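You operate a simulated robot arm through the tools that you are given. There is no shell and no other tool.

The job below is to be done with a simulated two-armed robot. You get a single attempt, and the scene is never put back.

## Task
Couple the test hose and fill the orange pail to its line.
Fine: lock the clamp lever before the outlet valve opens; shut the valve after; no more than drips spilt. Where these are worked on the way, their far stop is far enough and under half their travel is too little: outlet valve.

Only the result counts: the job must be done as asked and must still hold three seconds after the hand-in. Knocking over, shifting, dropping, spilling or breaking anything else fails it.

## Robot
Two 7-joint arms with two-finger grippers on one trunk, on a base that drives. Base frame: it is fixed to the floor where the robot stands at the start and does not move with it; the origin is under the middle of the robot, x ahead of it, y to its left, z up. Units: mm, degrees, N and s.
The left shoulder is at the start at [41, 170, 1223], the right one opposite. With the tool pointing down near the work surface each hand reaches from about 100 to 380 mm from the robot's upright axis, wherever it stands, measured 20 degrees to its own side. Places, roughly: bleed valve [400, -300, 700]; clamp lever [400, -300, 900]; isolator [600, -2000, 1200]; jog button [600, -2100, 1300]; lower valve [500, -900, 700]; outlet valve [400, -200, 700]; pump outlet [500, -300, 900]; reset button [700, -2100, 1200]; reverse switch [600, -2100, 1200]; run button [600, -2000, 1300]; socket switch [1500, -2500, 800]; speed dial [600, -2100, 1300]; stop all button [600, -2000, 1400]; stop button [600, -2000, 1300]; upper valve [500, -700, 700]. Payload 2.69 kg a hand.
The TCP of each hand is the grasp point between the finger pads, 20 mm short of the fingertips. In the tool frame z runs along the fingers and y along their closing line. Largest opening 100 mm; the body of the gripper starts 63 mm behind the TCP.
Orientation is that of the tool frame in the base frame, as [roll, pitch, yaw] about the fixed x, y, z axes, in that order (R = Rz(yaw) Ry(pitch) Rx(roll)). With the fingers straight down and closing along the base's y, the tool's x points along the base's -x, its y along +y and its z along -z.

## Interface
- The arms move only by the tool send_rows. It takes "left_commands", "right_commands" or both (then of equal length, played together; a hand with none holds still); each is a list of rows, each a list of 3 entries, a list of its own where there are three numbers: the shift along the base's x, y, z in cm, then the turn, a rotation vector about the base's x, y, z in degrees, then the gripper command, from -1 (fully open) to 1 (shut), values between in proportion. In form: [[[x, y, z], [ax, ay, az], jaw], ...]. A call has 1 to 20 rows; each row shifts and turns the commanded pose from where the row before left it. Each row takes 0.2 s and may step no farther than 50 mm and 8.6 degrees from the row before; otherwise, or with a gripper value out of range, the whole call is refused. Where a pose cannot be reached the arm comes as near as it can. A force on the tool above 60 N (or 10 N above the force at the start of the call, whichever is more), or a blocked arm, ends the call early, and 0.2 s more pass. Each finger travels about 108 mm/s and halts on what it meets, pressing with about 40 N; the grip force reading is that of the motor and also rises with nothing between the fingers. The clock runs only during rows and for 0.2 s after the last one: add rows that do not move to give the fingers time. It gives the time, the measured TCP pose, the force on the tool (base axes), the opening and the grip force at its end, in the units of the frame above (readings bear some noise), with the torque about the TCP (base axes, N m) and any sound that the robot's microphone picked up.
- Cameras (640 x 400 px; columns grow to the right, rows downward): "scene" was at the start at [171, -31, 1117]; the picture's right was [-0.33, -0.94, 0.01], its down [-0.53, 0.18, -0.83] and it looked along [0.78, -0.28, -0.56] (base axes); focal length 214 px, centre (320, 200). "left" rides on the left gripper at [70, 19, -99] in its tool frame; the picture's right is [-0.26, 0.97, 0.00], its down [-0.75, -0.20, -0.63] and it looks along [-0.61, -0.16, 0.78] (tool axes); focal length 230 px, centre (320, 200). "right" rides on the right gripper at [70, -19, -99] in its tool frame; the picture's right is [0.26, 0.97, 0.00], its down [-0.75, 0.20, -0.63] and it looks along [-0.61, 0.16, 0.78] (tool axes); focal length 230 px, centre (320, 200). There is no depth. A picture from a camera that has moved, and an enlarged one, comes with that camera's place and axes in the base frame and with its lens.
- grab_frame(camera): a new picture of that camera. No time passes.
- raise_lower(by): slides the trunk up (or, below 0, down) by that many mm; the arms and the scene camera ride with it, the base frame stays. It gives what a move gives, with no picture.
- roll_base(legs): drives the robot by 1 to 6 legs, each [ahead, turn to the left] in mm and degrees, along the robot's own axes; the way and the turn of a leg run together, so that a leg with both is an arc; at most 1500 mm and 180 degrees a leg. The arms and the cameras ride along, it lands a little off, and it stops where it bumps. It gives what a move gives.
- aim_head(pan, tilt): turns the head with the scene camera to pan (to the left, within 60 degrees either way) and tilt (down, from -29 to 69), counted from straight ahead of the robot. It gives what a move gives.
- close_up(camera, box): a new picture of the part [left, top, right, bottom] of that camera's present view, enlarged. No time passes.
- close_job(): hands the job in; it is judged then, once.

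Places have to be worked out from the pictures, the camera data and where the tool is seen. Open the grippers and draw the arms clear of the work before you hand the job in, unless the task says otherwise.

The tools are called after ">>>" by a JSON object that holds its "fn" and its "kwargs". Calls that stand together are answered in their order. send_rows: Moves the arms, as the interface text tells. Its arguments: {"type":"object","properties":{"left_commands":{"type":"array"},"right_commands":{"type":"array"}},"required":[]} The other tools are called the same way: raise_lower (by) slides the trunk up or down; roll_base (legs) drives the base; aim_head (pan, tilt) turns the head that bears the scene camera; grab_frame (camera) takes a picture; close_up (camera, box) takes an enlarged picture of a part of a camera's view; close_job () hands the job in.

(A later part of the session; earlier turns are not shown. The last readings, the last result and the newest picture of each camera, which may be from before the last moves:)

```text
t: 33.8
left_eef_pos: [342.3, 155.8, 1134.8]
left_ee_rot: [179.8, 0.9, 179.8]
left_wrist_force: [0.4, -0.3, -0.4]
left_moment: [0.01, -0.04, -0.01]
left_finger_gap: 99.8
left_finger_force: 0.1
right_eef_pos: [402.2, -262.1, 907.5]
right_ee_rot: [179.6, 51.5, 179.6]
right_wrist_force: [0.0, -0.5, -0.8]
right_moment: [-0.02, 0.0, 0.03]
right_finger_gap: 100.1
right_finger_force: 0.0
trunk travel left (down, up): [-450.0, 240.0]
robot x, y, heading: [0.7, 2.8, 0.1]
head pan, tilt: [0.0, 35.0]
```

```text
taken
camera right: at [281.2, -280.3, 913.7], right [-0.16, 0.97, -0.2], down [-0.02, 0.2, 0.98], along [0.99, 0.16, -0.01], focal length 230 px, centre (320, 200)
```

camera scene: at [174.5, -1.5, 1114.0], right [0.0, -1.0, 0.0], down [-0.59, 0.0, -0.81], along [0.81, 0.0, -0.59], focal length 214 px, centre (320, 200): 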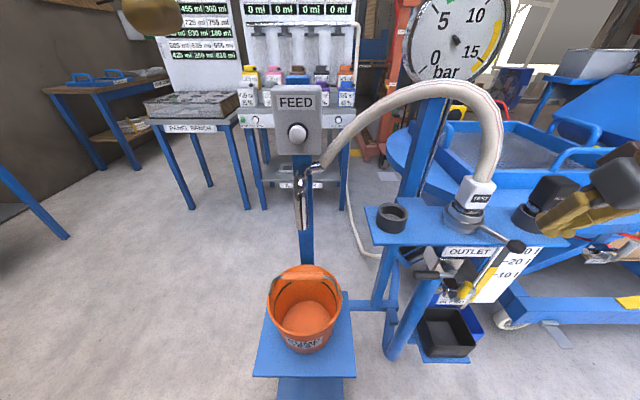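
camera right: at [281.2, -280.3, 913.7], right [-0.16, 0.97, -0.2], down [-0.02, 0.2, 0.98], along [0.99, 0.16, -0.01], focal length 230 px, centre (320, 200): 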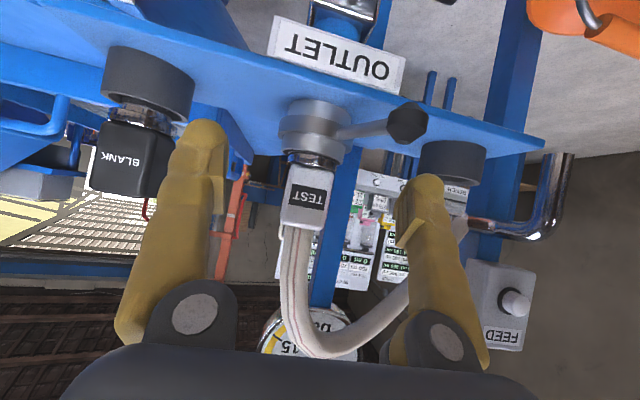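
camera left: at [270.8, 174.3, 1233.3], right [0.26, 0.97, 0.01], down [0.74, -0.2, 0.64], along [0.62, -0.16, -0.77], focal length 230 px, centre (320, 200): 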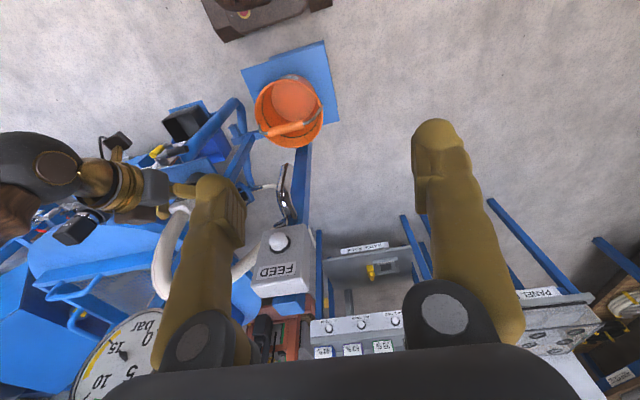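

Lined up with the plug again. I'll advance and grip it.

>>> {"fn": "send_rows", "kwargs": {"right_commands": [[[1.9, 0.1, 0], [0, 0, 0], -1], [[1.9, 0, 0], [0, 0, 0], -1], [[1.9, 0, 0], [0, 0, 0], -1], [[1.6, 0, 0], [0, 0, 0], -1], [[0, 0, 0], [0, 0, 0], 1], [[0, 0, 0], [0, 0, 0], 1], [[0, 0, 0], [0, 0, 0], 1], [[0, 0, 0], [0, 0, 0], 1]]}}

>>> {"fn": "send_rows", "kwargs": {"right_commands": [[[0, 0, 0.2], [0, 0, 0], 1], [[0, 0, 0.2], [0, 0, 0], 1], [[0, 0, 0], [0, 0, 0], 1]]}}

>>> {"fn": "grab_frame", "kwargs": {"camera": "right"}}

```text
t: 35.6
left_eef_pos: [343.3, 156.4, 1135.0]
left_ee_rot: [179.9, 0.9, 179.8]
left_wrist_force: [0.9, -0.4, -0.1]
left_moment: [-0.01, -0.01, -0.02]
left_finger_gap: 100.0
left_finger_force: 0.1
right_eef_pos: [475.2, -260.1, 906.6]
right_ee_rot: [179.7, 51.5, 179.6]
right_wrist_force: [1.9, -1.5, 4.8]
right_moment: [-0.04, -0.06, -0.01]
right_finger_gap: 35.2
right_finger_force: 39.6
trunk travel left (down, up): [-450.0, 240.0]
robot x, y, heading: [0.7, -1.1, -0.2]
head pan, tilt: [0.0, 35.0]
```

```text
t: 36.4
left_eef_pos: [345.3, 156.6, 1132.6]
left_ee_rot: [179.8, 0.8, 179.8]
left_wrist_force: [0.7, -0.8, -0.1]
left_moment: [0.01, -0.02, 0.01]
left_finger_gap: 99.7
left_finger_force: 0.1
right_eef_pos: [474.3, -262.4, 907.3]
right_ee_rot: [179.5, 50.8, 179.6]
right_wrist_force: [5.8, 4.3, -27.6]
right_moment: [0.0, -0.12, 0.0]
right_finger_gap: 34.9
right_finger_force: 40.3
trunk travel left (down, up): [-450.0, 240.0]
robot x, y, heading: [2.7, -1.4, -0.1]
head pan, tilt: [0.0, 35.0]
```

```text
taken
camera right: at [353.7, -279.7, 915.4], right [-0.16, 0.97, -0.19], down [-0.01, 0.2, 0.98], along [0.99, 0.16, -0.02], focal length 230 px, centre (320, 200)
```

right: 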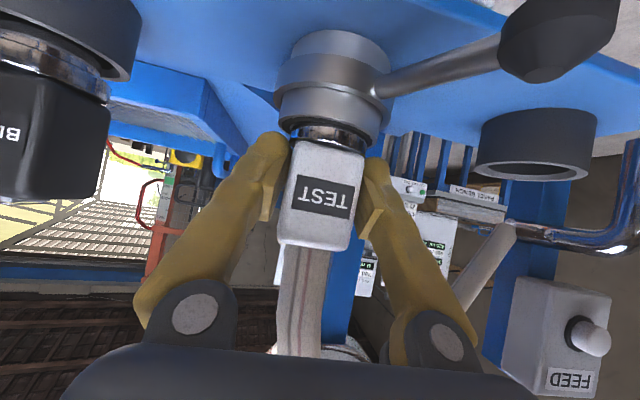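

The plug resists a 27 N upward pull without moving, so the clamp is locked. I'll relax the pull, open the fingers and back out.

>>> {"fn": "send_rows", "kwargs": {"right_commands": [[[0, 0, -0.3], [0, 0, 0], 1], [[0, 0, 0], [0, 0, 0], -0.2], [[0, 0, 0], [0, 0, 0], -1], [[0, 0, 0], [0, 0, 0], -1], [[0, 0, 0], [0, 0, 0], -1], [[-1.8, 0, 0], [0, 0, 0], -1], [[-1.8, 0, 0], [0, 0, 0], -1], [[-1.8, 0, 0], [0, 0, 0], -1], [[-1.6, 0, 0.5], [0, 0, 0], -1], [[0, -1, 2.5], [0, 0, 0], -1], [[0, 0, 0], [0, 0, 0], -1]]}}

>>> {"fn": "grab_frame", "kwargs": {"camera": "scene"}}

>>> {"fn": "grab_frame", "kwargs": {"camera": "right"}}

```text
t: 38.8
left_eef_pos: [343.5, 155.8, 1133.5]
left_ee_rot: [180.0, 0.8, 179.8]
left_wrist_force: [0.6, -0.5, -0.4]
left_moment: [0.01, 0.0, -0.02]
left_finger_gap: 100.3
left_finger_force: 0.0
right_eef_pos: [407.0, -270.7, 938.2]
right_ee_rot: [179.8, 51.3, 179.6]
right_wrist_force: [0.1, 0.7, 1.0]
right_moment: [-0.02, 0.0, 0.02]
right_finger_gap: 99.9
right_finger_force: 0.1
trunk travel left (down, up): [-450.0, 240.0]
robot x, y, heading: [-0.4, -0.8, -0.2]
head pan, tilt: [0.0, 35.0]
```

```text
taken
camera scene: at [175.3, -1.6, 1113.9], right [0.0, -1.0, 0.0], down [-0.59, 0.0, -0.81], along [0.81, 0.0, -0.59], focal length 214 px, centre (320, 200)
```

scene: 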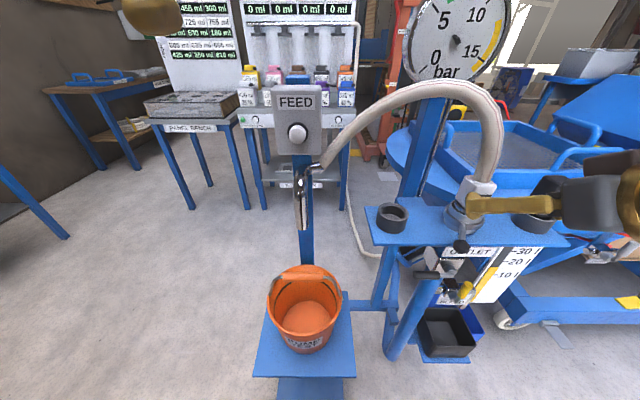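

```text
taken
camera right: at [285.5, -289.7, 944.9], right [-0.16, 0.97, -0.2], down [-0.02, 0.2, 0.98], along [0.99, 0.16, -0.01], focal length 230 px, centre (320, 200)
```

right: 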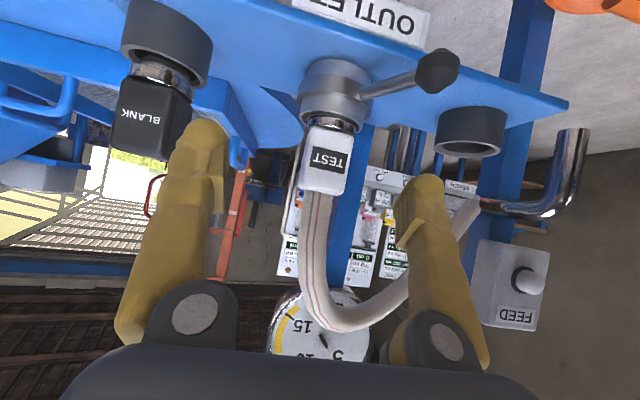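

The clamp holds and the hose is coupled. The valve handle lies under the plate's front edge at z 748, so I need room to bring the hand in low. I'll back the base 120 mm first, then look.

>>> {"fn": "roll_base", "kwargs": {"legs": [[-120, 0]]}}

>>> {"fn": "grab_frame", "kwargs": {"camera": "scene"}}

>>> {"fn": "grab_frame", "kwargs": {"camera": "left"}}

>>> {"fn": "grab_frame", "kwargs": {"camera": "right"}}

```text
t: 40.0
left_eef_pos: [223.3, 156.1, 1134.1]
left_ee_rot: [179.9, 0.9, 179.7]
left_wrist_force: [-0.8, -0.5, 0.0]
left_moment: [0.01, -0.04, 0.01]
left_finger_gap: 99.8
left_finger_force: 0.1
right_eef_pos: [288.4, -271.5, 938.4]
right_ee_rot: [179.6, 51.5, 179.6]
right_wrist_force: [0.1, 0.2, 0.6]
right_moment: [0.02, 0.0, -0.03]
right_finger_gap: 100.2
right_finger_force: 0.0
trunk travel left (down, up): [-450.0, 240.0]
robot x, y, heading: [-116.9, 1.5, 0.2]
head pan, tilt: [0.0, 35.0]
```

```text
taken
camera scene: at [55.9, -1.3, 1114.1], right [0.0, -1.0, 0.0], down [-0.59, 0.0, -0.81], along [0.81, 0.0, -0.59], focal length 214 px, centre (320, 200)
```

scene: 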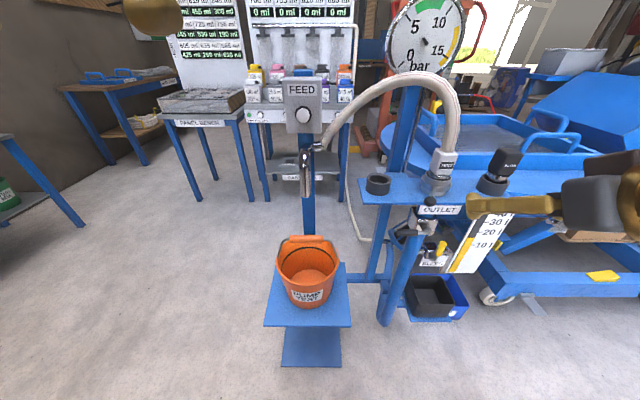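

```text
taken
camera left: at [151.8, 174.5, 1233.6], right [0.26, 0.97, 0.01], down [0.74, -0.2, 0.64], along [0.62, -0.16, -0.77], focal length 230 px, centre (320, 200)
```

left: 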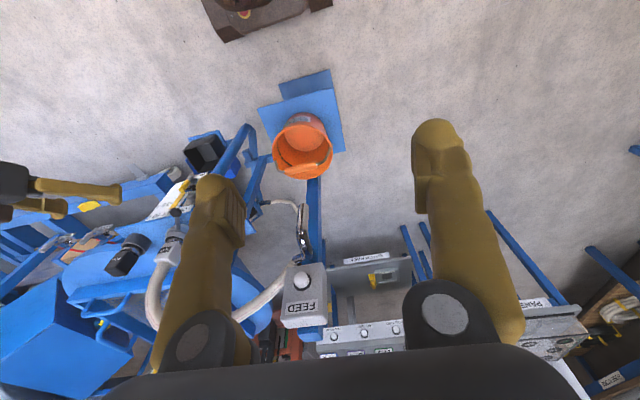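

```text
taken
camera right: at [166.9, -289.4, 945.1], right [-0.16, 0.97, -0.2], down [-0.02, 0.2, 0.98], along [0.99, 0.16, -0.01], focal length 230 px, centre (320, 200)
```

right: 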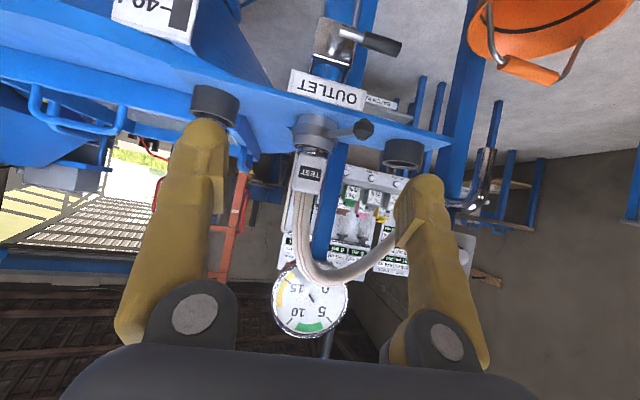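

The base is now back at x = -117. I'll zoom in on the valve from both cameras to place its handle and pivot precisely.

>>> {"fn": "close_up", "kwargs": {"camera": "scene", "box": [360, 190, 520, 300]}}

>>> {"fn": "close_up", "kwargs": {"camera": "right", "box": [270, 0, 450, 180]}}

>>> {"fn": "close_up", "kwargs": {"camera": "scene", "box": [260, 220, 360, 320]}}

```text
3.64 times, centred on (440, 245) of scene
camera zoom: at [55.9, -1.3, 1114.1], right [0.0, -1.0, 0.0], down [-0.59, 0.0, -0.81], along [0.81, 0.0, -0.59], focal length 780 px, centre (-116, 36)
```

zoom: 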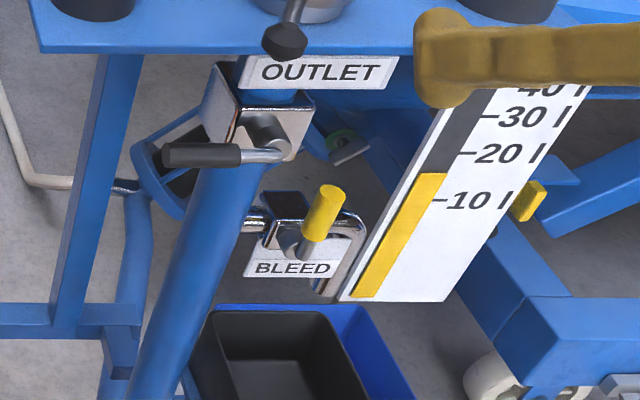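

```text
2.22 times, centred on (360, 90) of right
camera zoom: at [166.9, -289.4, 945.1], right [-0.16, 0.97, -0.2], down [-0.02, 0.2, 0.98], along [0.99, 0.16, -0.01], focal length 511 px, centre (231, 444)
```

zoom: 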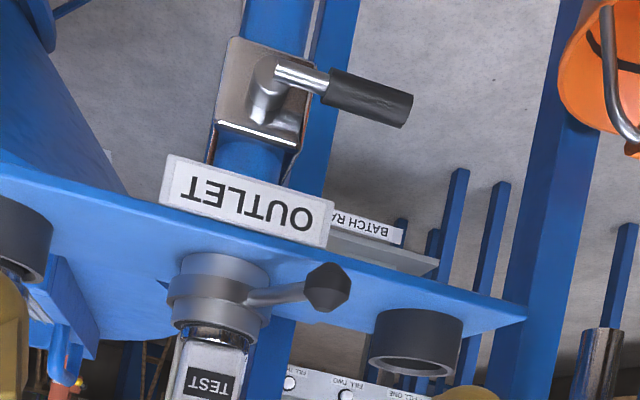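

```text
4.00 times, centred on (310, 270) of scene
camera zoom: at [55.9, -1.3, 1114.1], right [0.0, -1.0, 0.0], down [-0.59, 0.0, -0.81], along [0.81, 0.0, -0.59], focal length 858 px, centre (360, -80)
```

zoom: 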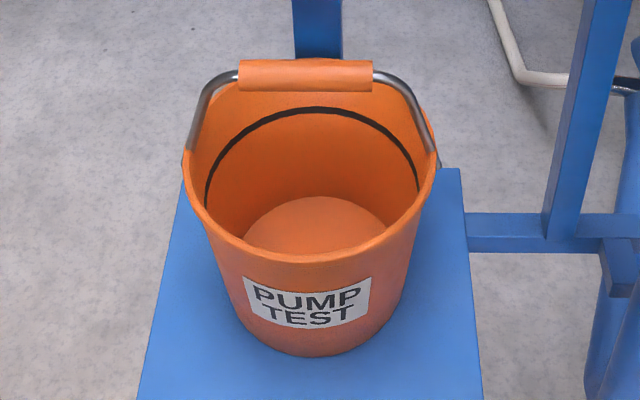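

The handle's grip runs from [431,-187,744] to [430,-236,747], with its pivot near y -264, z 748. Upward is blocked by the label, so it must open downward. I'll lower the trunk 190 mm so the right arm can come in level with it.

>>> {"fn": "raise_lower", "kwargs": {"by": -190}}

>>> {"fn": "grab_frame", "kwargs": {"camera": "scene"}}

>>> {"fn": "grab_frame", "kwargs": {"camera": "right"}}

```text
t: 42.1
left_eef_pos: [205.6, 156.7, 946.4]
left_ee_rot: [179.9, 1.2, 179.9]
left_wrist_force: [-0.9, 0.8, -0.5]
left_moment: [0.0, 0.0, 0.01]
left_finger_gap: 100.2
left_finger_force: 0.1
right_eef_pos: [274.9, -270.4, 755.4]
right_ee_rot: [179.6, 52.3, 179.6]
right_wrist_force: [0.2, 0.1, 0.0]
right_moment: [0.01, 0.02, 0.02]
right_finger_gap: 100.0
right_finger_force: 0.1
trunk travel left (down, up): [-260.0, 430.0]
robot x, y, heading: [-117.8, 1.0, -0.1]
head pan, tilt: [0.0, 35.0]
```

```text
taken
camera scene: at [53.5, -1.2, 924.1], right [0.0, -1.0, 0.0], down [-0.59, 0.0, -0.81], along [0.81, 0.0, -0.59], focal length 214 px, centre (320, 200)
```

scene: 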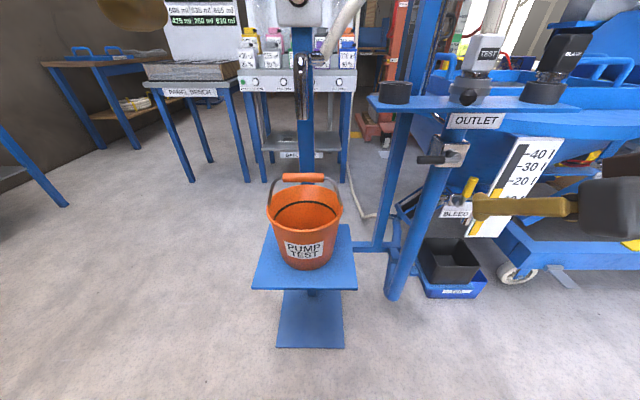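

```text
taken
camera right: at [153.1, -289.3, 759.9], right [-0.16, 0.97, -0.2], down [-0.04, 0.2, 0.98], along [0.99, 0.16, 0.01], focal length 230 px, centre (320, 200)
```

right: 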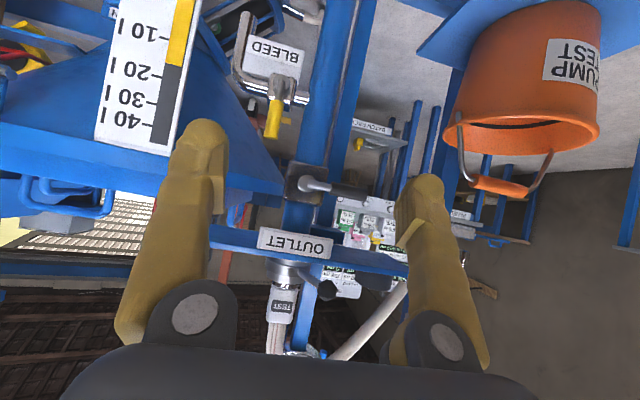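

The hand is level with the valve and well in front of it. I'll level the tool to point straight ahead, moving slightly forward as it turns.

>>> {"fn": "send_rows", "kwargs": {"right_commands": [[[1.5, 0.5, 0], [0, -7.2, 0], -1], [[1.5, 0.5, 0], [0, -7.2, 0], -1], [[1.5, 0.5, 0], [0, -7.2, 0], -1], [[1.5, 0.5, 0], [0, -7.2, 0], -1], [[1.0, 0.5, 0], [0, -7.2, 0], -1], [[0, 0, 0], [0, 0, 0], -1]]}}

>>> {"fn": "grab_frame", "kwargs": {"camera": "scene"}}

>>> {"fn": "grab_frame", "kwargs": {"camera": "right"}}

```text
t: 43.5
left_eef_pos: [205.1, 156.4, 946.1]
left_ee_rot: [180.0, 1.1, 179.7]
left_wrist_force: [0.8, 0.1, -0.1]
left_moment: [-0.01, -0.02, 0.03]
left_finger_gap: 100.3
left_finger_force: 0.0
right_eef_pos: [344.0, -245.0, 754.1]
right_ee_rot: [170.8, 88.3, 170.9]
right_wrist_force: [0.0, -0.1, -0.6]
right_moment: [-0.03, 0.0, -0.01]
right_finger_gap: 100.2
right_finger_force: 0.0
trunk travel left (down, up): [-260.0, 430.0]
robot x, y, heading: [-120.3, -0.1, -0.1]
head pan, tilt: [0.0, 35.0]
```

```text
taken
camera scene: at [53.6, -1.2, 924.0], right [0.0, -1.0, 0.0], down [-0.59, 0.0, -0.81], along [0.81, 0.0, -0.59], focal length 214 px, centre (320, 200)
```

scene: 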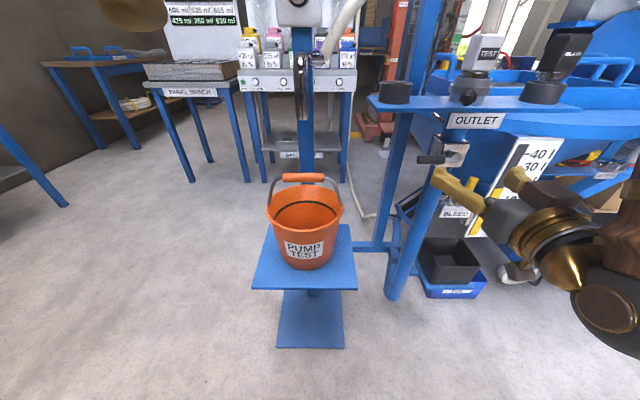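

```text
taken
camera right: at [243.2, -263.8, 686.9], right [-0.01, 0.97, -0.25], down [-0.61, 0.2, 0.77], along [0.79, 0.16, 0.59], focal length 230 px, centre (320, 200)
```

right: 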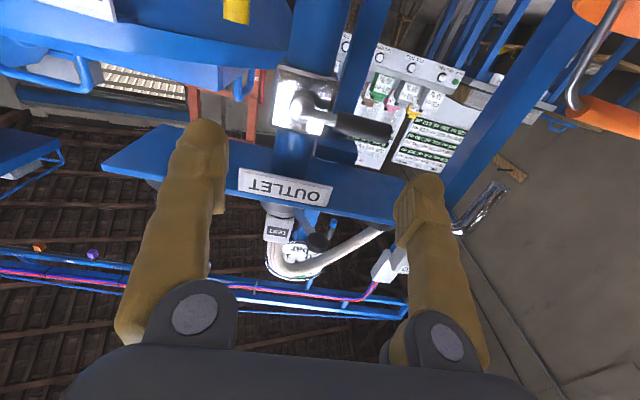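

The tool now points straight ahead. I'll roll it about the x axis so the fingers close vertically on the handle's grip, moving in front of the grip as it rolls.

>>> {"fn": "send_rows", "kwargs": {"right_commands": [[[0, 0.35, -0.1], [8.2, 0, 0], -1], [[0, 0.35, -0.1], [8.2, 0, 0], -1], [[0, 0.35, -0.1], [8.2, 0, 0], -1], [[0, 0.35, -0.1], [8.2, 0, 0], -1], [[0, 0.35, -0.1], [8.2, 0, 0], -1], [[0, 0.35, -0.1], [8.2, 0, 0], -1], [[0, 0.35, -0.1], [8.2, 0, 0], -1], [[0, 0.35, -0.1], [8.2, 0, 0], -1], [[0, 0.35, 0], [8.2, 0, 0], -1], [[0, 0.35, 0], [8.2, 0, 0], -1], [[0, 0.2, 0], [8.0, 0, 0], -1], [[0, 0, 0], [0, 0, 0], -1]]}}

>>> {"fn": "grab_frame", "kwargs": {"camera": "scene"}}

>>> {"fn": "grab_frame", "kwargs": {"camera": "right"}}

```text
t: 46.1
left_eef_pos: [205.6, 156.1, 945.7]
left_ee_rot: [180.0, 1.2, 179.9]
left_wrist_force: [-0.4, 0.1, -0.3]
left_moment: [0.0, -0.02, 0.0]
left_finger_gap: 100.0
left_finger_force: 0.0
right_eef_pos: [344.1, -208.5, 746.3]
right_ee_rot: [89.9, -0.4, 91.7]
right_wrist_force: [0.2, -0.8, -0.7]
right_moment: [-0.01, 0.02, 0.0]
right_finger_gap: 99.9
right_finger_force: 0.1
trunk travel left (down, up): [-260.0, 430.0]
robot x, y, heading: [-118.5, -0.5, -0.1]
head pan, tilt: [0.0, 35.0]
```

```text
taken
camera scene: at [53.6, -1.2, 924.0], right [0.0, -1.0, 0.0], down [-0.59, 0.0, -0.81], along [0.81, 0.0, -0.59], focal length 214 px, centre (320, 200)
```

scene: 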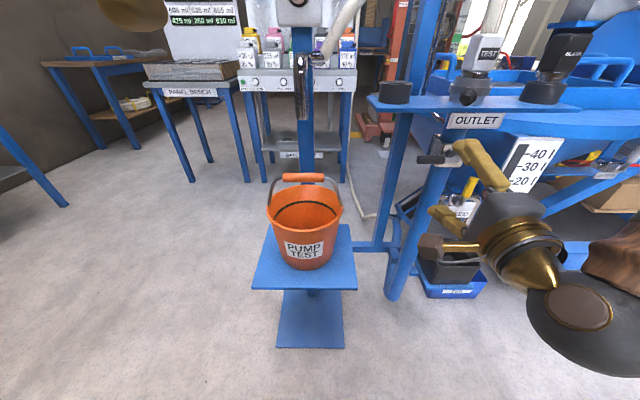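

```text
taken
camera right: at [243.2, -141.9, 727.7], right [-0.01, 0.25, 0.97], down [-0.61, -0.77, 0.2], along [0.79, -0.59, 0.16], focal length 230 px, centre (320, 200)
```

right: 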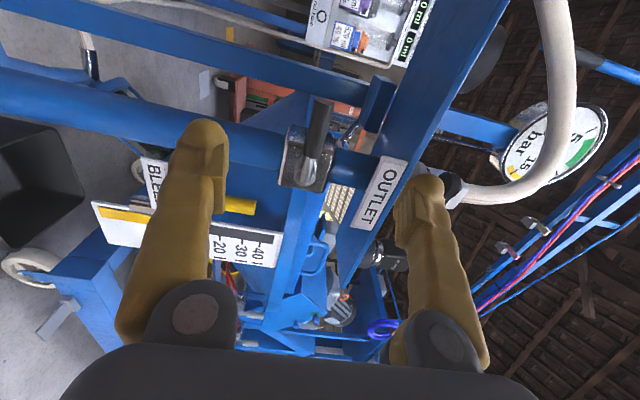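

The fingers now close vertically on the handle. I'll zoom in to check the clearance to the riser pipe and the label before moving in.

>>> {"fn": "close_up", "kwargs": {"camera": "right", "box": [220, 60, 420, 240]}}

>>> {"fn": "close_up", "kwargs": {"camera": "scene", "box": [380, 90, 540, 220]}}

```text
2.22 times, centred on (320, 150) of right
camera zoom: at [243.2, -141.9, 727.7], right [-0.01, 0.25, 0.97], down [-0.61, -0.77, 0.2], along [0.79, -0.59, 0.16], focal length 511 px, centre (320, 311)
```

zoom: 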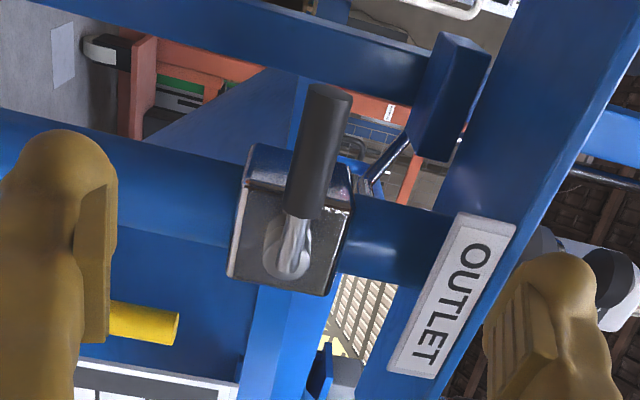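

```text
3.08 times, centred on (460, 155) of scene
camera zoom: at [53.6, -1.2, 924.0], right [0.0, -1.0, 0.0], down [-0.59, 0.0, -0.81], along [0.81, 0.0, -0.59], focal length 660 px, centre (-111, 338)
```

zoom: 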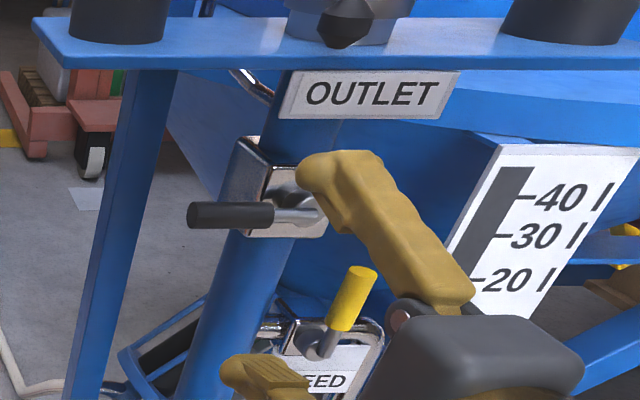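

The label's lower edge is at about z 804 and the riser's front at x of 450 or more. I'll narrow the fingers to about 50 mm and move in around the handle's grip.

>>> {"fn": "send_rows", "kwargs": {"right_commands": [[[0, 0, 0], [0, 0, 0], 0.0], [[0, 0, 0], [0, 0, 0], 0.0], [[1.8, 0, 0], [0, 0, 0], 0.0], [[1.8, 0, 0], [0, 0, 0], 0.0], [[1.5, 0, 0], [0, 0, 0], 0.0], [[0, 0, 0], [0, 0, 0], 0.0]]}}

>>> {"fn": "grab_frame", "kwargs": {"camera": "right"}}

>>> {"fn": "close_up", "kwargs": {"camera": "scene", "box": [380, 90, 540, 220]}}

```text
t: 47.5
left_eef_pos: [204.5, 156.7, 945.7]
left_ee_rot: [179.8, 1.1, 179.8]
left_wrist_force: [0.7, 0.3, 0.8]
left_moment: [0.01, 0.0, 0.0]
left_finger_gap: 100.0
left_finger_force: 0.0
right_eef_pos: [395.8, -207.9, 746.6]
right_ee_rot: [90.0, -0.3, 91.7]
right_wrist_force: [0.0, -1.2, 0.0]
right_moment: [0.01, 0.0, 0.01]
right_finger_gap: 50.0
right_finger_force: 0.1
trunk travel left (down, up): [-260.0, 430.0]
robot x, y, heading: [-115.4, -2.9, -0.0]
head pan, tilt: [0.0, 35.0]
```

```text
taken
camera right: at [294.5, -141.7, 727.9], right [-0.01, 0.25, 0.97], down [-0.61, -0.77, 0.2], along [0.79, -0.59, 0.16], focal length 230 px, centre (320, 200)
```

right: 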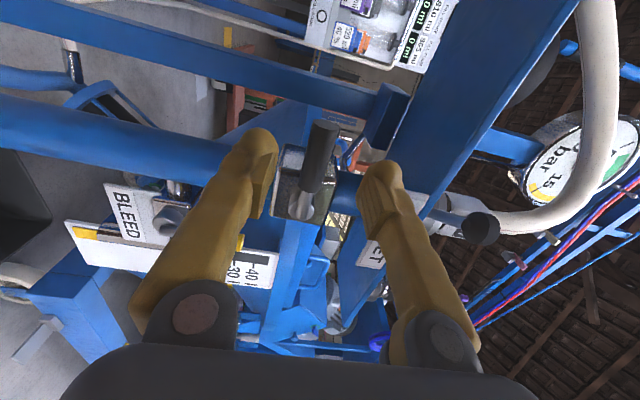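

```text
3.08 times, centred on (460, 155) of scene
camera zoom: at [53.6, -1.2, 924.0], right [0.0, -1.0, 0.0], down [-0.59, 0.0, -0.81], along [0.81, 0.0, -0.59], focal length 660 px, centre (-111, 338)
```

zoom: 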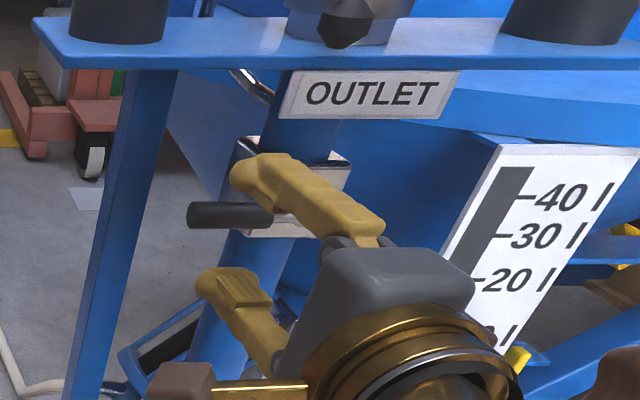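

The fork is centred on the handle. I'll advance the last 28 mm.

>>> {"fn": "send_rows", "kwargs": {"right_commands": [[[1.4, 0, 0], [0, 0, 0], 0.0], [[1.4, 0, 0], [0, 0, 0], 0.0], [[0, 0, 0], [0, 0, 0], 0.0]]}}

>>> {"fn": "grab_frame", "kwargs": {"camera": "right"}}

>>> {"fn": "close_up", "kwargs": {"camera": "scene", "box": [380, 90, 540, 220]}}

```text
t: 48.3
left_eef_pos: [206.0, 156.6, 945.9]
left_ee_rot: [180.0, 1.0, 179.9]
left_wrist_force: [-0.2, -0.1, -0.9]
left_moment: [-0.03, -0.01, -0.02]
left_finger_gap: 99.9
left_finger_force: 0.0
right_eef_pos: [422.1, -207.5, 745.9]
right_ee_rot: [89.9, -0.2, 91.6]
right_wrist_force: [-0.2, 0.9, -0.6]
right_moment: [-0.01, 0.01, -0.02]
right_finger_gap: 49.8
right_finger_force: 0.0
trunk travel left (down, up): [-260.0, 430.0]
robot x, y, heading: [-116.3, -2.0, 0.0]
head pan, tilt: [0.0, 35.0]
```

```text
taken
camera right: at [321.7, -140.8, 728.3], right [-0.01, 0.25, 0.97], down [-0.61, -0.77, 0.2], along [0.79, -0.59, 0.16], focal length 230 px, centre (320, 200)
```

right: 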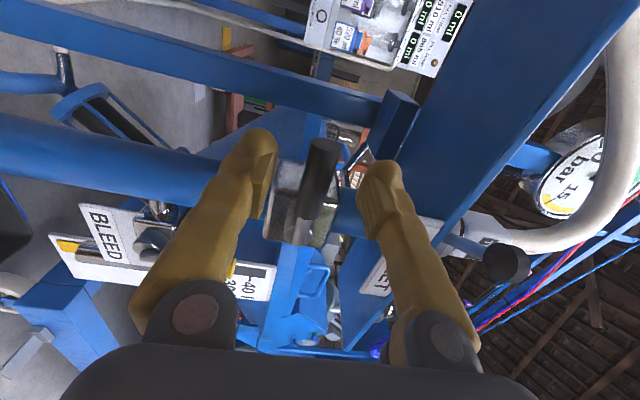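

```text
3.08 times, centred on (460, 155) of scene
camera zoom: at [53.6, -1.2, 924.0], right [0.0, -1.0, 0.0], down [-0.59, 0.0, -0.81], along [0.81, 0.0, -0.59], focal length 660 px, centre (-111, 338)
```

zoom: 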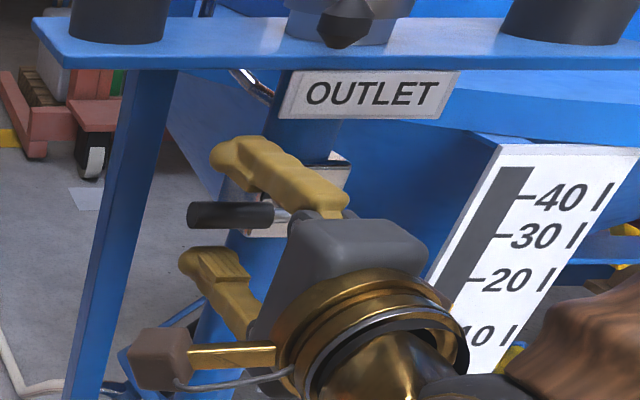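

The handle is between the finger pads. Before gripping it I'll take baseline pictures of the pail from the scene and left cameras to judge the water level later.

>>> {"fn": "close_up", "kwargs": {"camera": "scene", "box": [255, 160, 355, 280]}}

>>> {"fn": "close_up", "kwargs": {"camera": "left", "box": [240, 130, 380, 270]}}

```text
3.33 times, centred on (305, 220) of scene
camera zoom: at [53.6, -1.2, 924.0], right [0.0, -1.0, 0.0], down [-0.59, 0.0, -0.81], along [0.81, 0.0, -0.59], focal length 715 px, centre (370, 133)
```

zoom: 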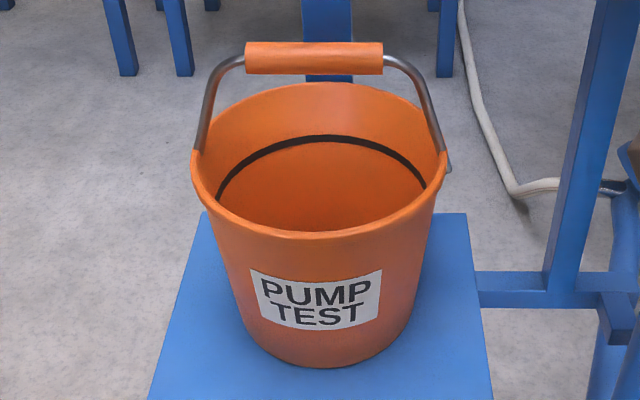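

```text
2.86 times, centred on (310, 200) of left
camera zoom: at [133.4, 174.6, 1044.6], right [0.26, 0.97, 0.01], down [0.74, -0.2, 0.64], along [0.62, -0.16, -0.77], focal length 657 px, centre (349, 200)
```

zoom: 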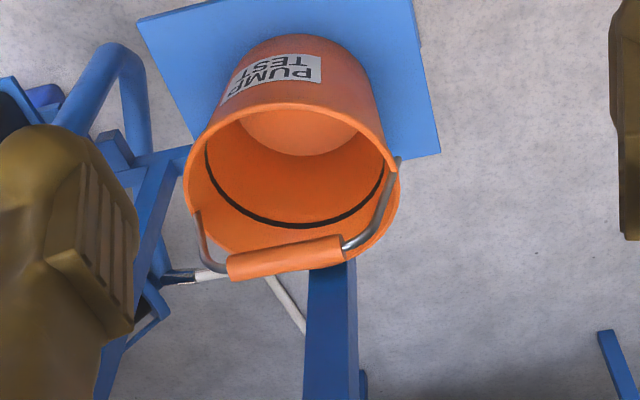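

I have the baseline: the black line runs around the inside wall about a third of the way below the rim. Now I'll grip the valve handle.

>>> {"fn": "send_rows", "kwargs": {"right_commands": [[[0, 0, 0], [0, 0, 0], 1], [[0, 0, 0], [0, 0, 0], 1], [[0, 0, 0], [0, 0, 0], 1]]}}

>>> {"fn": "grab_frame", "kwargs": {"camera": "right"}}

```text
t: 49.1
left_eef_pos: [205.7, 156.9, 945.8]
left_ee_rot: [180.0, 1.0, 179.8]
left_wrist_force: [0.1, -1.0, 0.1]
left_moment: [-0.02, 0.0, 0.0]
left_finger_gap: 99.9
left_finger_force: 0.1
right_eef_pos: [423.5, -207.6, 745.3]
right_ee_rot: [90.1, -0.3, 91.6]
right_wrist_force: [1.3, 0.8, -8.4]
right_moment: [-0.02, 0.09, -0.12]
right_finger_gap: 14.8
right_finger_force: 40.8
trunk travel left (down, up): [-260.0, 430.0]
robot x, y, heading: [-119.3, 0.0, 0.2]
head pan, tilt: [0.0, 35.0]
```

```text
taken
camera right: at [321.5, -140.9, 727.1], right [0.0, 0.25, 0.97], down [-0.61, -0.77, 0.2], along [0.79, -0.59, 0.16], focal length 230 px, centre (320, 200)
```

right: 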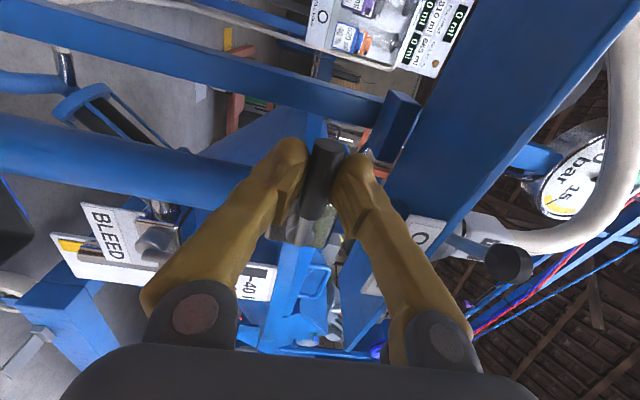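

The handle is gripped, with a 14.8 mm opening. I'll turn it downward along its arc, the first third only, to confirm the direction.

>>> {"fn": "send_rows", "kwargs": {"right_commands": [[[0, -0.058, -0.806], [-8.2, 0, 0], 1], [[0, -0.172, -0.789], [-8.2, 0, 0], 1], [[0, -0.283, -0.757], [-8.2, 0, 0], 1]]}}

>>> {"fn": "close_up", "kwargs": {"camera": "scene", "box": [380, 90, 540, 220]}}

>>> {"fn": "close_up", "kwargs": {"camera": "left", "box": [240, 130, 380, 270]}}

>>> {"fn": "grab_frame", "kwargs": {"camera": "scene"}}

```text
t: 49.9
left_eef_pos: [204.6, 157.5, 946.6]
left_ee_rot: [179.9, 1.2, 179.9]
left_wrist_force: [-0.7, 0.3, -0.1]
left_moment: [-0.04, 0.0, 0.02]
left_finger_gap: 99.9
left_finger_force: 0.0
right_eef_pos: [423.7, -212.9, 722.5]
right_ee_rot: [90.7, 24.5, 92.0]
right_wrist_force: [-2.0, 6.6, -3.4]
right_moment: [0.03, 0.02, 0.16]
right_finger_gap: 14.7
right_finger_force: 40.8
trunk travel left (down, up): [-260.0, 430.0]
robot x, y, heading: [-118.6, -0.6, 0.2]
head pan, tilt: [0.0, 35.0]
```

```text
3.08 times, centred on (460, 155) of scene
camera zoom: at [53.7, -0.9, 924.0], right [0.0, -1.0, 0.0], down [-0.59, 0.0, -0.81], along [0.81, 0.0, -0.59], focal length 660 px, centre (-111, 338)
```

zoom: 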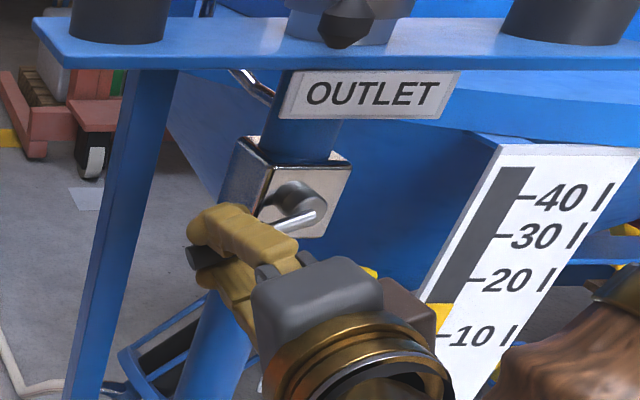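

```text
2.86 times, centred on (310, 200) of left
camera zoom: at [133.6, 174.9, 1044.5], right [0.26, 0.97, 0.01], down [0.74, -0.2, 0.64], along [0.62, -0.16, -0.77], focal length 657 px, centre (349, 200)
```

zoom: 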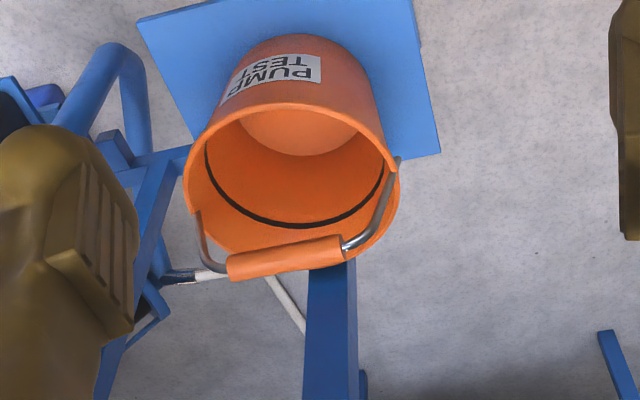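

```text
taken
camera scene: at [53.7, -0.9, 924.0], right [0.0, -1.0, 0.0], down [-0.59, 0.0, -0.81], along [0.81, 0.0, -0.59], focal length 214 px, centre (320, 200)
```

scene: 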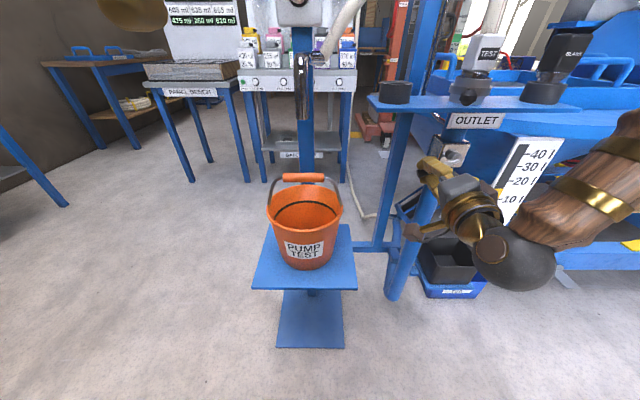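

The handle turns downward easily and nothing flows yet. I'll turn on past halfway and check the pail again.

>>> {"fn": "send_rows", "kwargs": {"right_commands": [[[0, -0.388, -0.709], [-8.2, 0, 0], 1], [[0, -0.485, -0.646], [-8.2, 0, 0], 1], [[0, -0.572, -0.57], [-8.2, 0, 0], 1]]}}

>>> {"fn": "close_up", "kwargs": {"camera": "left", "box": [240, 130, 380, 270]}}

>>> {"fn": "grab_frame", "kwargs": {"camera": "scene"}}

```text
t: 50.7
left_eef_pos: [205.6, 157.2, 945.2]
left_ee_rot: [179.8, 1.1, 180.0]
left_wrist_force: [0.9, -0.4, -0.6]
left_moment: [0.0, -0.03, -0.01]
left_finger_gap: 99.9
left_finger_force: 0.0
right_eef_pos: [422.3, -226.5, 703.7]
right_ee_rot: [91.8, 49.1, 92.5]
right_wrist_force: [-4.5, 11.1, 1.6]
right_moment: [-0.54, 0.41, 0.51]
right_finger_gap: 14.7
right_finger_force: 41.3
trunk travel left (down, up): [-260.0, 430.0]
robot x, y, heading: [-116.5, 1.1, 0.0]
head pan, tilt: [0.0, 35.0]
```

```text
2.86 times, centred on (310, 200) of left
camera zoom: at [133.0, 175.6, 1044.6], right [0.26, 0.97, 0.01], down [0.74, -0.2, 0.64], along [0.62, -0.16, -0.76], focal length 657 px, centre (349, 200)
```

zoom: 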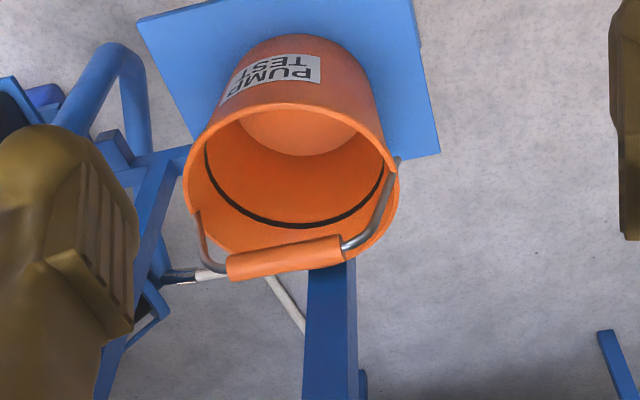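

```text
taken
camera scene: at [53.3, -0.4, 924.1], right [0.0, -1.0, 0.0], down [-0.59, 0.0, -0.81], along [0.81, 0.0, -0.59], focal length 214 px, centre (320, 200)
```

scene: 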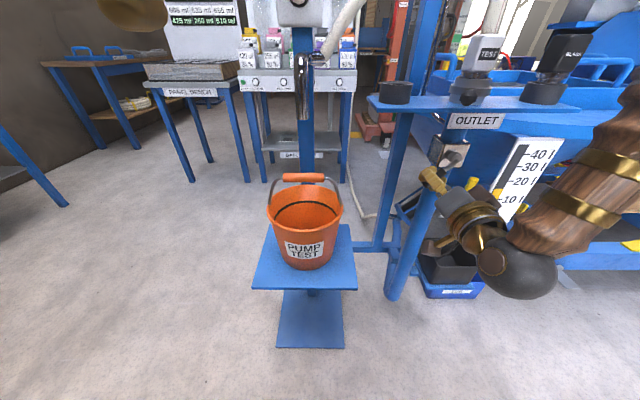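

The handle is at 49° and there's still no flow. I'll take it the rest of the way to its stop.

>>> {"fn": "send_rows", "kwargs": {"right_commands": [[[0, -0.648, -0.483], [-8.2, 0, 0], 1], [[0, -0.71, -0.385], [-8.2, 0, 0], 1], [[0, -0.758, -0.281], [-8.2, 0, 0], 1]]}}

>>> {"fn": "close_up", "kwargs": {"camera": "left", "box": [240, 130, 380, 270]}}

>>> {"fn": "grab_frame", "kwargs": {"camera": "scene"}}

```text
t: 51.5
left_eef_pos: [205.3, 158.5, 945.8]
left_ee_rot: [-180.0, 1.1, 179.9]
left_wrist_force: [-0.5, -0.3, 0.6]
left_moment: [0.0, 0.03, 0.01]
left_finger_gap: 100.0
left_finger_force: 0.0
right_eef_pos: [422.4, -246.9, 693.1]
right_ee_rot: [95.0, 73.7, 95.5]
right_wrist_force: [-7.6, 15.2, 7.2]
right_moment: [-0.85, 0.1, 0.22]
right_finger_gap: 14.8
right_finger_force: 40.9
trunk travel left (down, up): [-260.0, 430.0]
robot x, y, heading: [-119.9, 0.4, 0.0]
head pan, tilt: [0.0, 35.0]
```

```text
2.86 times, centred on (310, 200) of left
camera zoom: at [132.5, 176.0, 1044.7], right [0.26, 0.97, 0.01], down [0.74, -0.2, 0.64], along [0.62, -0.16, -0.76], focal length 657 px, centre (349, 200)
```

zoom: 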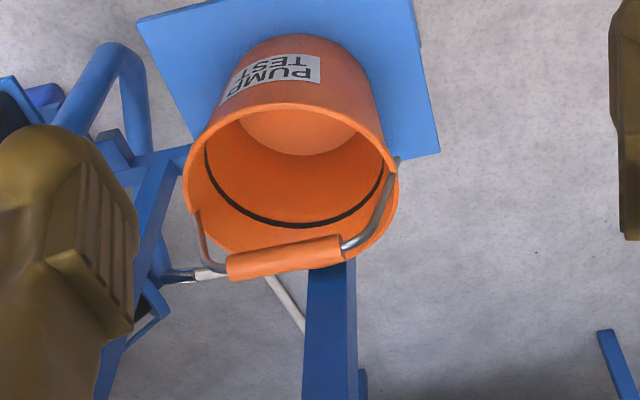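

```text
taken
camera scene: at [52.7, 0.0, 924.2], right [0.0, -1.0, 0.0], down [-0.59, 0.0, -0.81], along [0.81, 0.0, -0.59], focal length 214 px, centre (320, 200)
```

scene: 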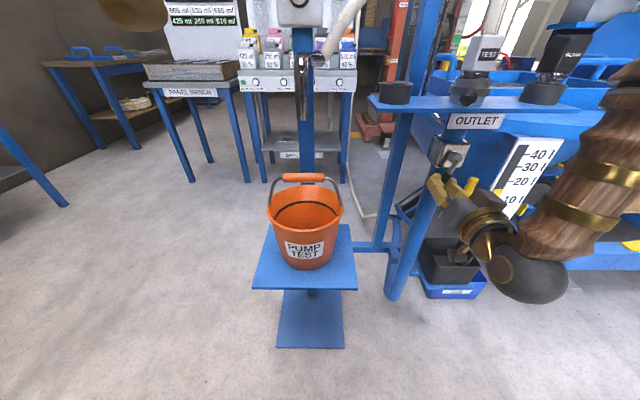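

The handle is at about 74° and no water shows yet. I'll finish the turn.

>>> {"fn": "send_rows", "kwargs": {"right_commands": [[[0, -0.79, -0.169], [-8.2, 0, 0], 1], [[0, -0.7, -0.03], [-7.5, 0, 0], 1], [[0, 0, 0], [0, 0, 0], 1]]}}

>>> {"fn": "close_up", "kwargs": {"camera": "left", "box": [240, 130, 380, 270]}}

>>> {"fn": "grab_frame", "kwargs": {"camera": "scene"}}

>>> {"fn": "close_up", "kwargs": {"camera": "scene", "box": [380, 90, 540, 220]}}

```text
t: 52.3
left_eef_pos: [203.7, 158.2, 946.4]
left_ee_rot: [-180.0, 1.2, 179.9]
left_wrist_force: [-0.3, 0.1, -0.2]
left_moment: [0.0, 0.0, 0.04]
left_finger_gap: 100.1
left_finger_force: 0.0
right_eef_pos: [422.8, -261.0, 690.6]
right_ee_rot: [161.1, 88.3, 161.3]
right_wrist_force: [-10.1, 17.4, 5.5]
right_moment: [-0.68, -0.42, 0.17]
right_finger_gap: 14.8
right_finger_force: 41.2
trunk travel left (down, up): [-260.0, 430.0]
robot x, y, heading: [-121.1, -1.9, -0.1]
head pan, tilt: [0.0, 35.0]
```

```text
2.86 times, centred on (310, 200) of left
camera zoom: at [132.3, 176.2, 1044.7], right [0.26, 0.97, 0.01], down [0.74, -0.2, 0.65], along [0.62, -0.16, -0.76], focal length 657 px, centre (349, 200)
```

zoom: 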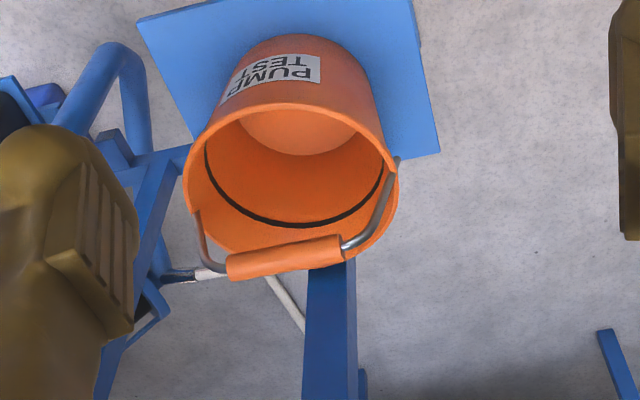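

```text
taken
camera scene: at [52.4, 0.1, 924.2], right [0.0, -1.0, 0.0], down [-0.59, 0.0, -0.81], along [0.81, 0.0, -0.59], focal length 214 px, centre (320, 200)
```

scene: 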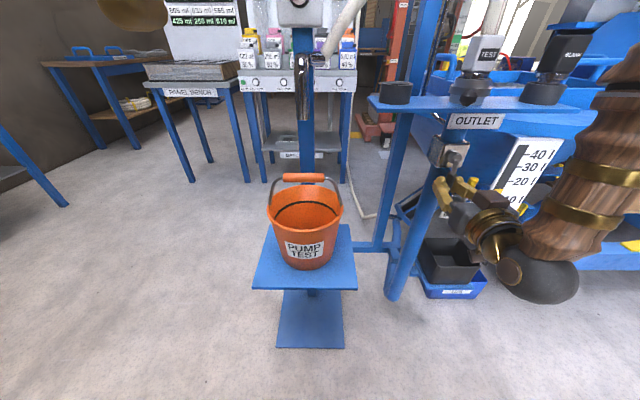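

```text
3.08 times, centred on (460, 155) of scene
camera zoom: at [52.4, 0.1, 924.2], right [0.0, -1.0, 0.0], down [-0.59, 0.0, -0.81], along [0.81, 0.0, -0.59], focal length 660 px, centre (-111, 338)
```

zoom: 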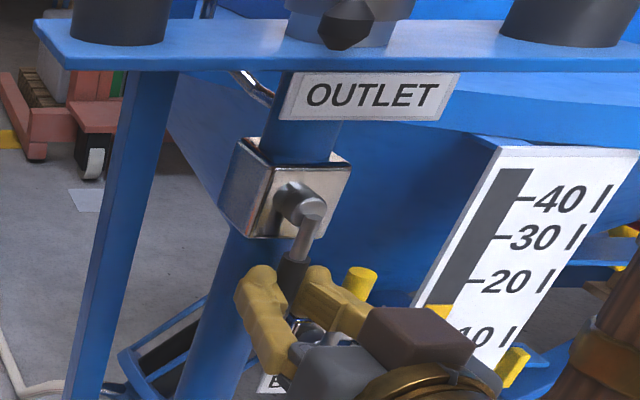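

The handle is fully down but no water runs yet. I'll wait a moment and look again in case there's a delay.

>>> {"fn": "send_rows", "kwargs": {"right_commands": [[[0, 0, 0], [0, 0, 0], 1], [[0, 0, 0], [0, 0, 0], 1], [[0, 0, 0], [0, 0, 0], 1]]}}

>>> {"fn": "close_up", "kwargs": {"camera": "left", "box": [220, 130, 400, 290]}}

>>> {"fn": "close_up", "kwargs": {"camera": "scene", "box": [240, 20, 440, 280]}}

```text
t: 53.1
left_eef_pos: [204.8, 157.7, 946.5]
left_ee_rot: [-179.9, 1.2, 179.8]
left_wrist_force: [-0.4, 1.0, -0.1]
left_moment: [-0.01, 0.0, -0.02]
left_finger_gap: 100.1
left_finger_force: 0.0
right_eef_pos: [422.3, -261.4, 690.8]
right_ee_rot: [158.3, 88.2, 158.7]
right_wrist_force: [-11.9, 19.4, 4.7]
right_moment: [-0.73, -0.06, 0.21]
right_finger_gap: 14.9
right_finger_force: 40.9
trunk travel left (down, up): [-260.0, 430.0]
robot x, y, heading: [-115.5, 0.4, -0.1]
head pan, tilt: [0.0, 35.0]
```

```text
2.50 times, centred on (310, 210) of left
camera zoom: at [132.3, 176.2, 1044.7], right [0.26, 0.97, 0.01], down [0.74, -0.2, 0.65], along [0.62, -0.16, -0.76], focal length 575 px, centre (345, 175)
```

zoom: 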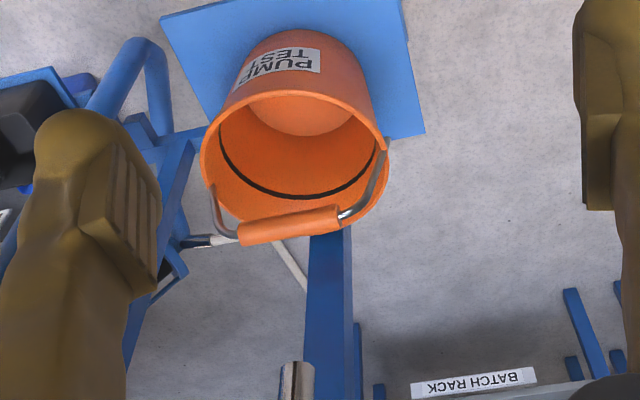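

```text
1.54 times, centred on (340, 150) of scene
camera zoom: at [52.5, 0.2, 924.2], right [0.0, -1.0, 0.0], down [-0.59, 0.0, -0.81], along [0.81, 0.0, -0.59], focal length 330 px, centre (289, 277)
```

zoom: 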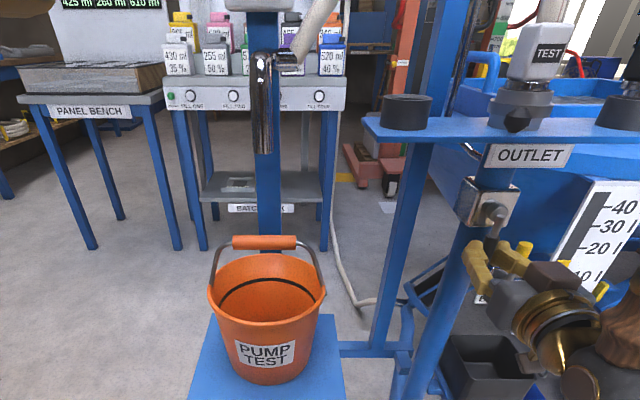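

The valve is fully open with the clamp locked, but nothing flows, so the pump must need its FEED button, at about [528,37,991]. I'll keep the right hand on the valve and bring the left hand up, level and closed, in front of that button.

>>> {"fn": "send_rows", "kwargs": {"left_commands": [[[2, -0.6, 0.3], [0, -8, 0], 1], [[2, -0.6, 0.3], [0, -8, 0], 1], [[2, -0.6, 0.3], [0, -8, 0], 1], [[2, -0.6, 0.3], [0, -8, 0], 1], [[2, -0.6, 0.3], [0, -8, 0], 1], [[2, -0.6, 0.3], [0, -8, 0], 1], [[2, -0.6, 0.3], [0, -8, 0], 1], [[2, -0.6, 0.3], [0, -8, 0], 1], [[1, -0.6, 0.3], [0, -8, 0], 1], [[0, -0.6, 0.3], [0, -8, 0], 1], [[0, -0.6, 0.3], [0, -8, 0], 1], [[0, 0, 0], [0, 0, 0], 1]]}}

>>> {"fn": "grab_frame", "kwargs": {"camera": "left"}}

>>> {"fn": "grab_frame", "kwargs": {"camera": "scene"}}

```text
t: 55.7
left_eef_pos: [375.8, 92.7, 983.5]
left_ee_rot: [127.6, 89.8, 127.7]
left_wrist_force: [0.4, -0.1, -0.1]
left_moment: [0.02, 0.03, 0.01]
left_finger_gap: 0.0
left_finger_force: 29.9
right_eef_pos: [424.0, -261.8, 690.0]
right_ee_rot: [158.3, 88.3, 158.6]
right_wrist_force: [-11.2, 19.3, 1.4]
right_moment: [-0.68, -0.08, 0.2]
right_finger_gap: 14.6
right_finger_force: 41.2
trunk travel left (down, up): [-260.0, 430.0]
robot x, y, heading: [-117.0, -0.2, 0.2]
head pan, tilt: [0.0, 35.0]
```

```text
taken
camera left: at [276.3, 110.3, 914.7], right [0.0, 0.97, 0.26], down [-0.63, -0.2, 0.75], along [0.78, -0.16, 0.61], focal length 230 px, centre (320, 200)
```

left: 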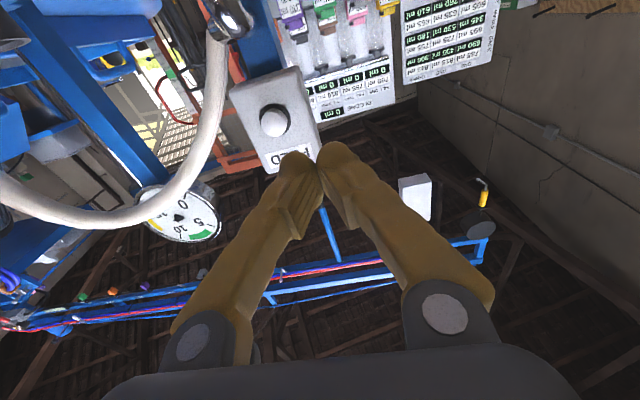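

```text
taken
camera scene: at [52.8, 0.2, 924.1], right [0.0, -1.0, 0.0], down [-0.59, 0.0, -0.81], along [0.81, 0.0, -0.59], focal length 214 px, centre (320, 200)
```

scene: 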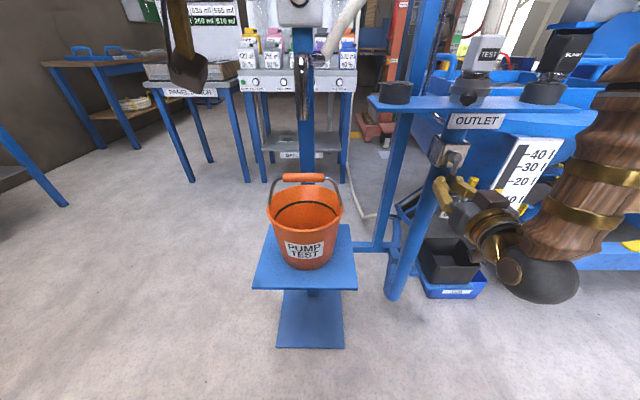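

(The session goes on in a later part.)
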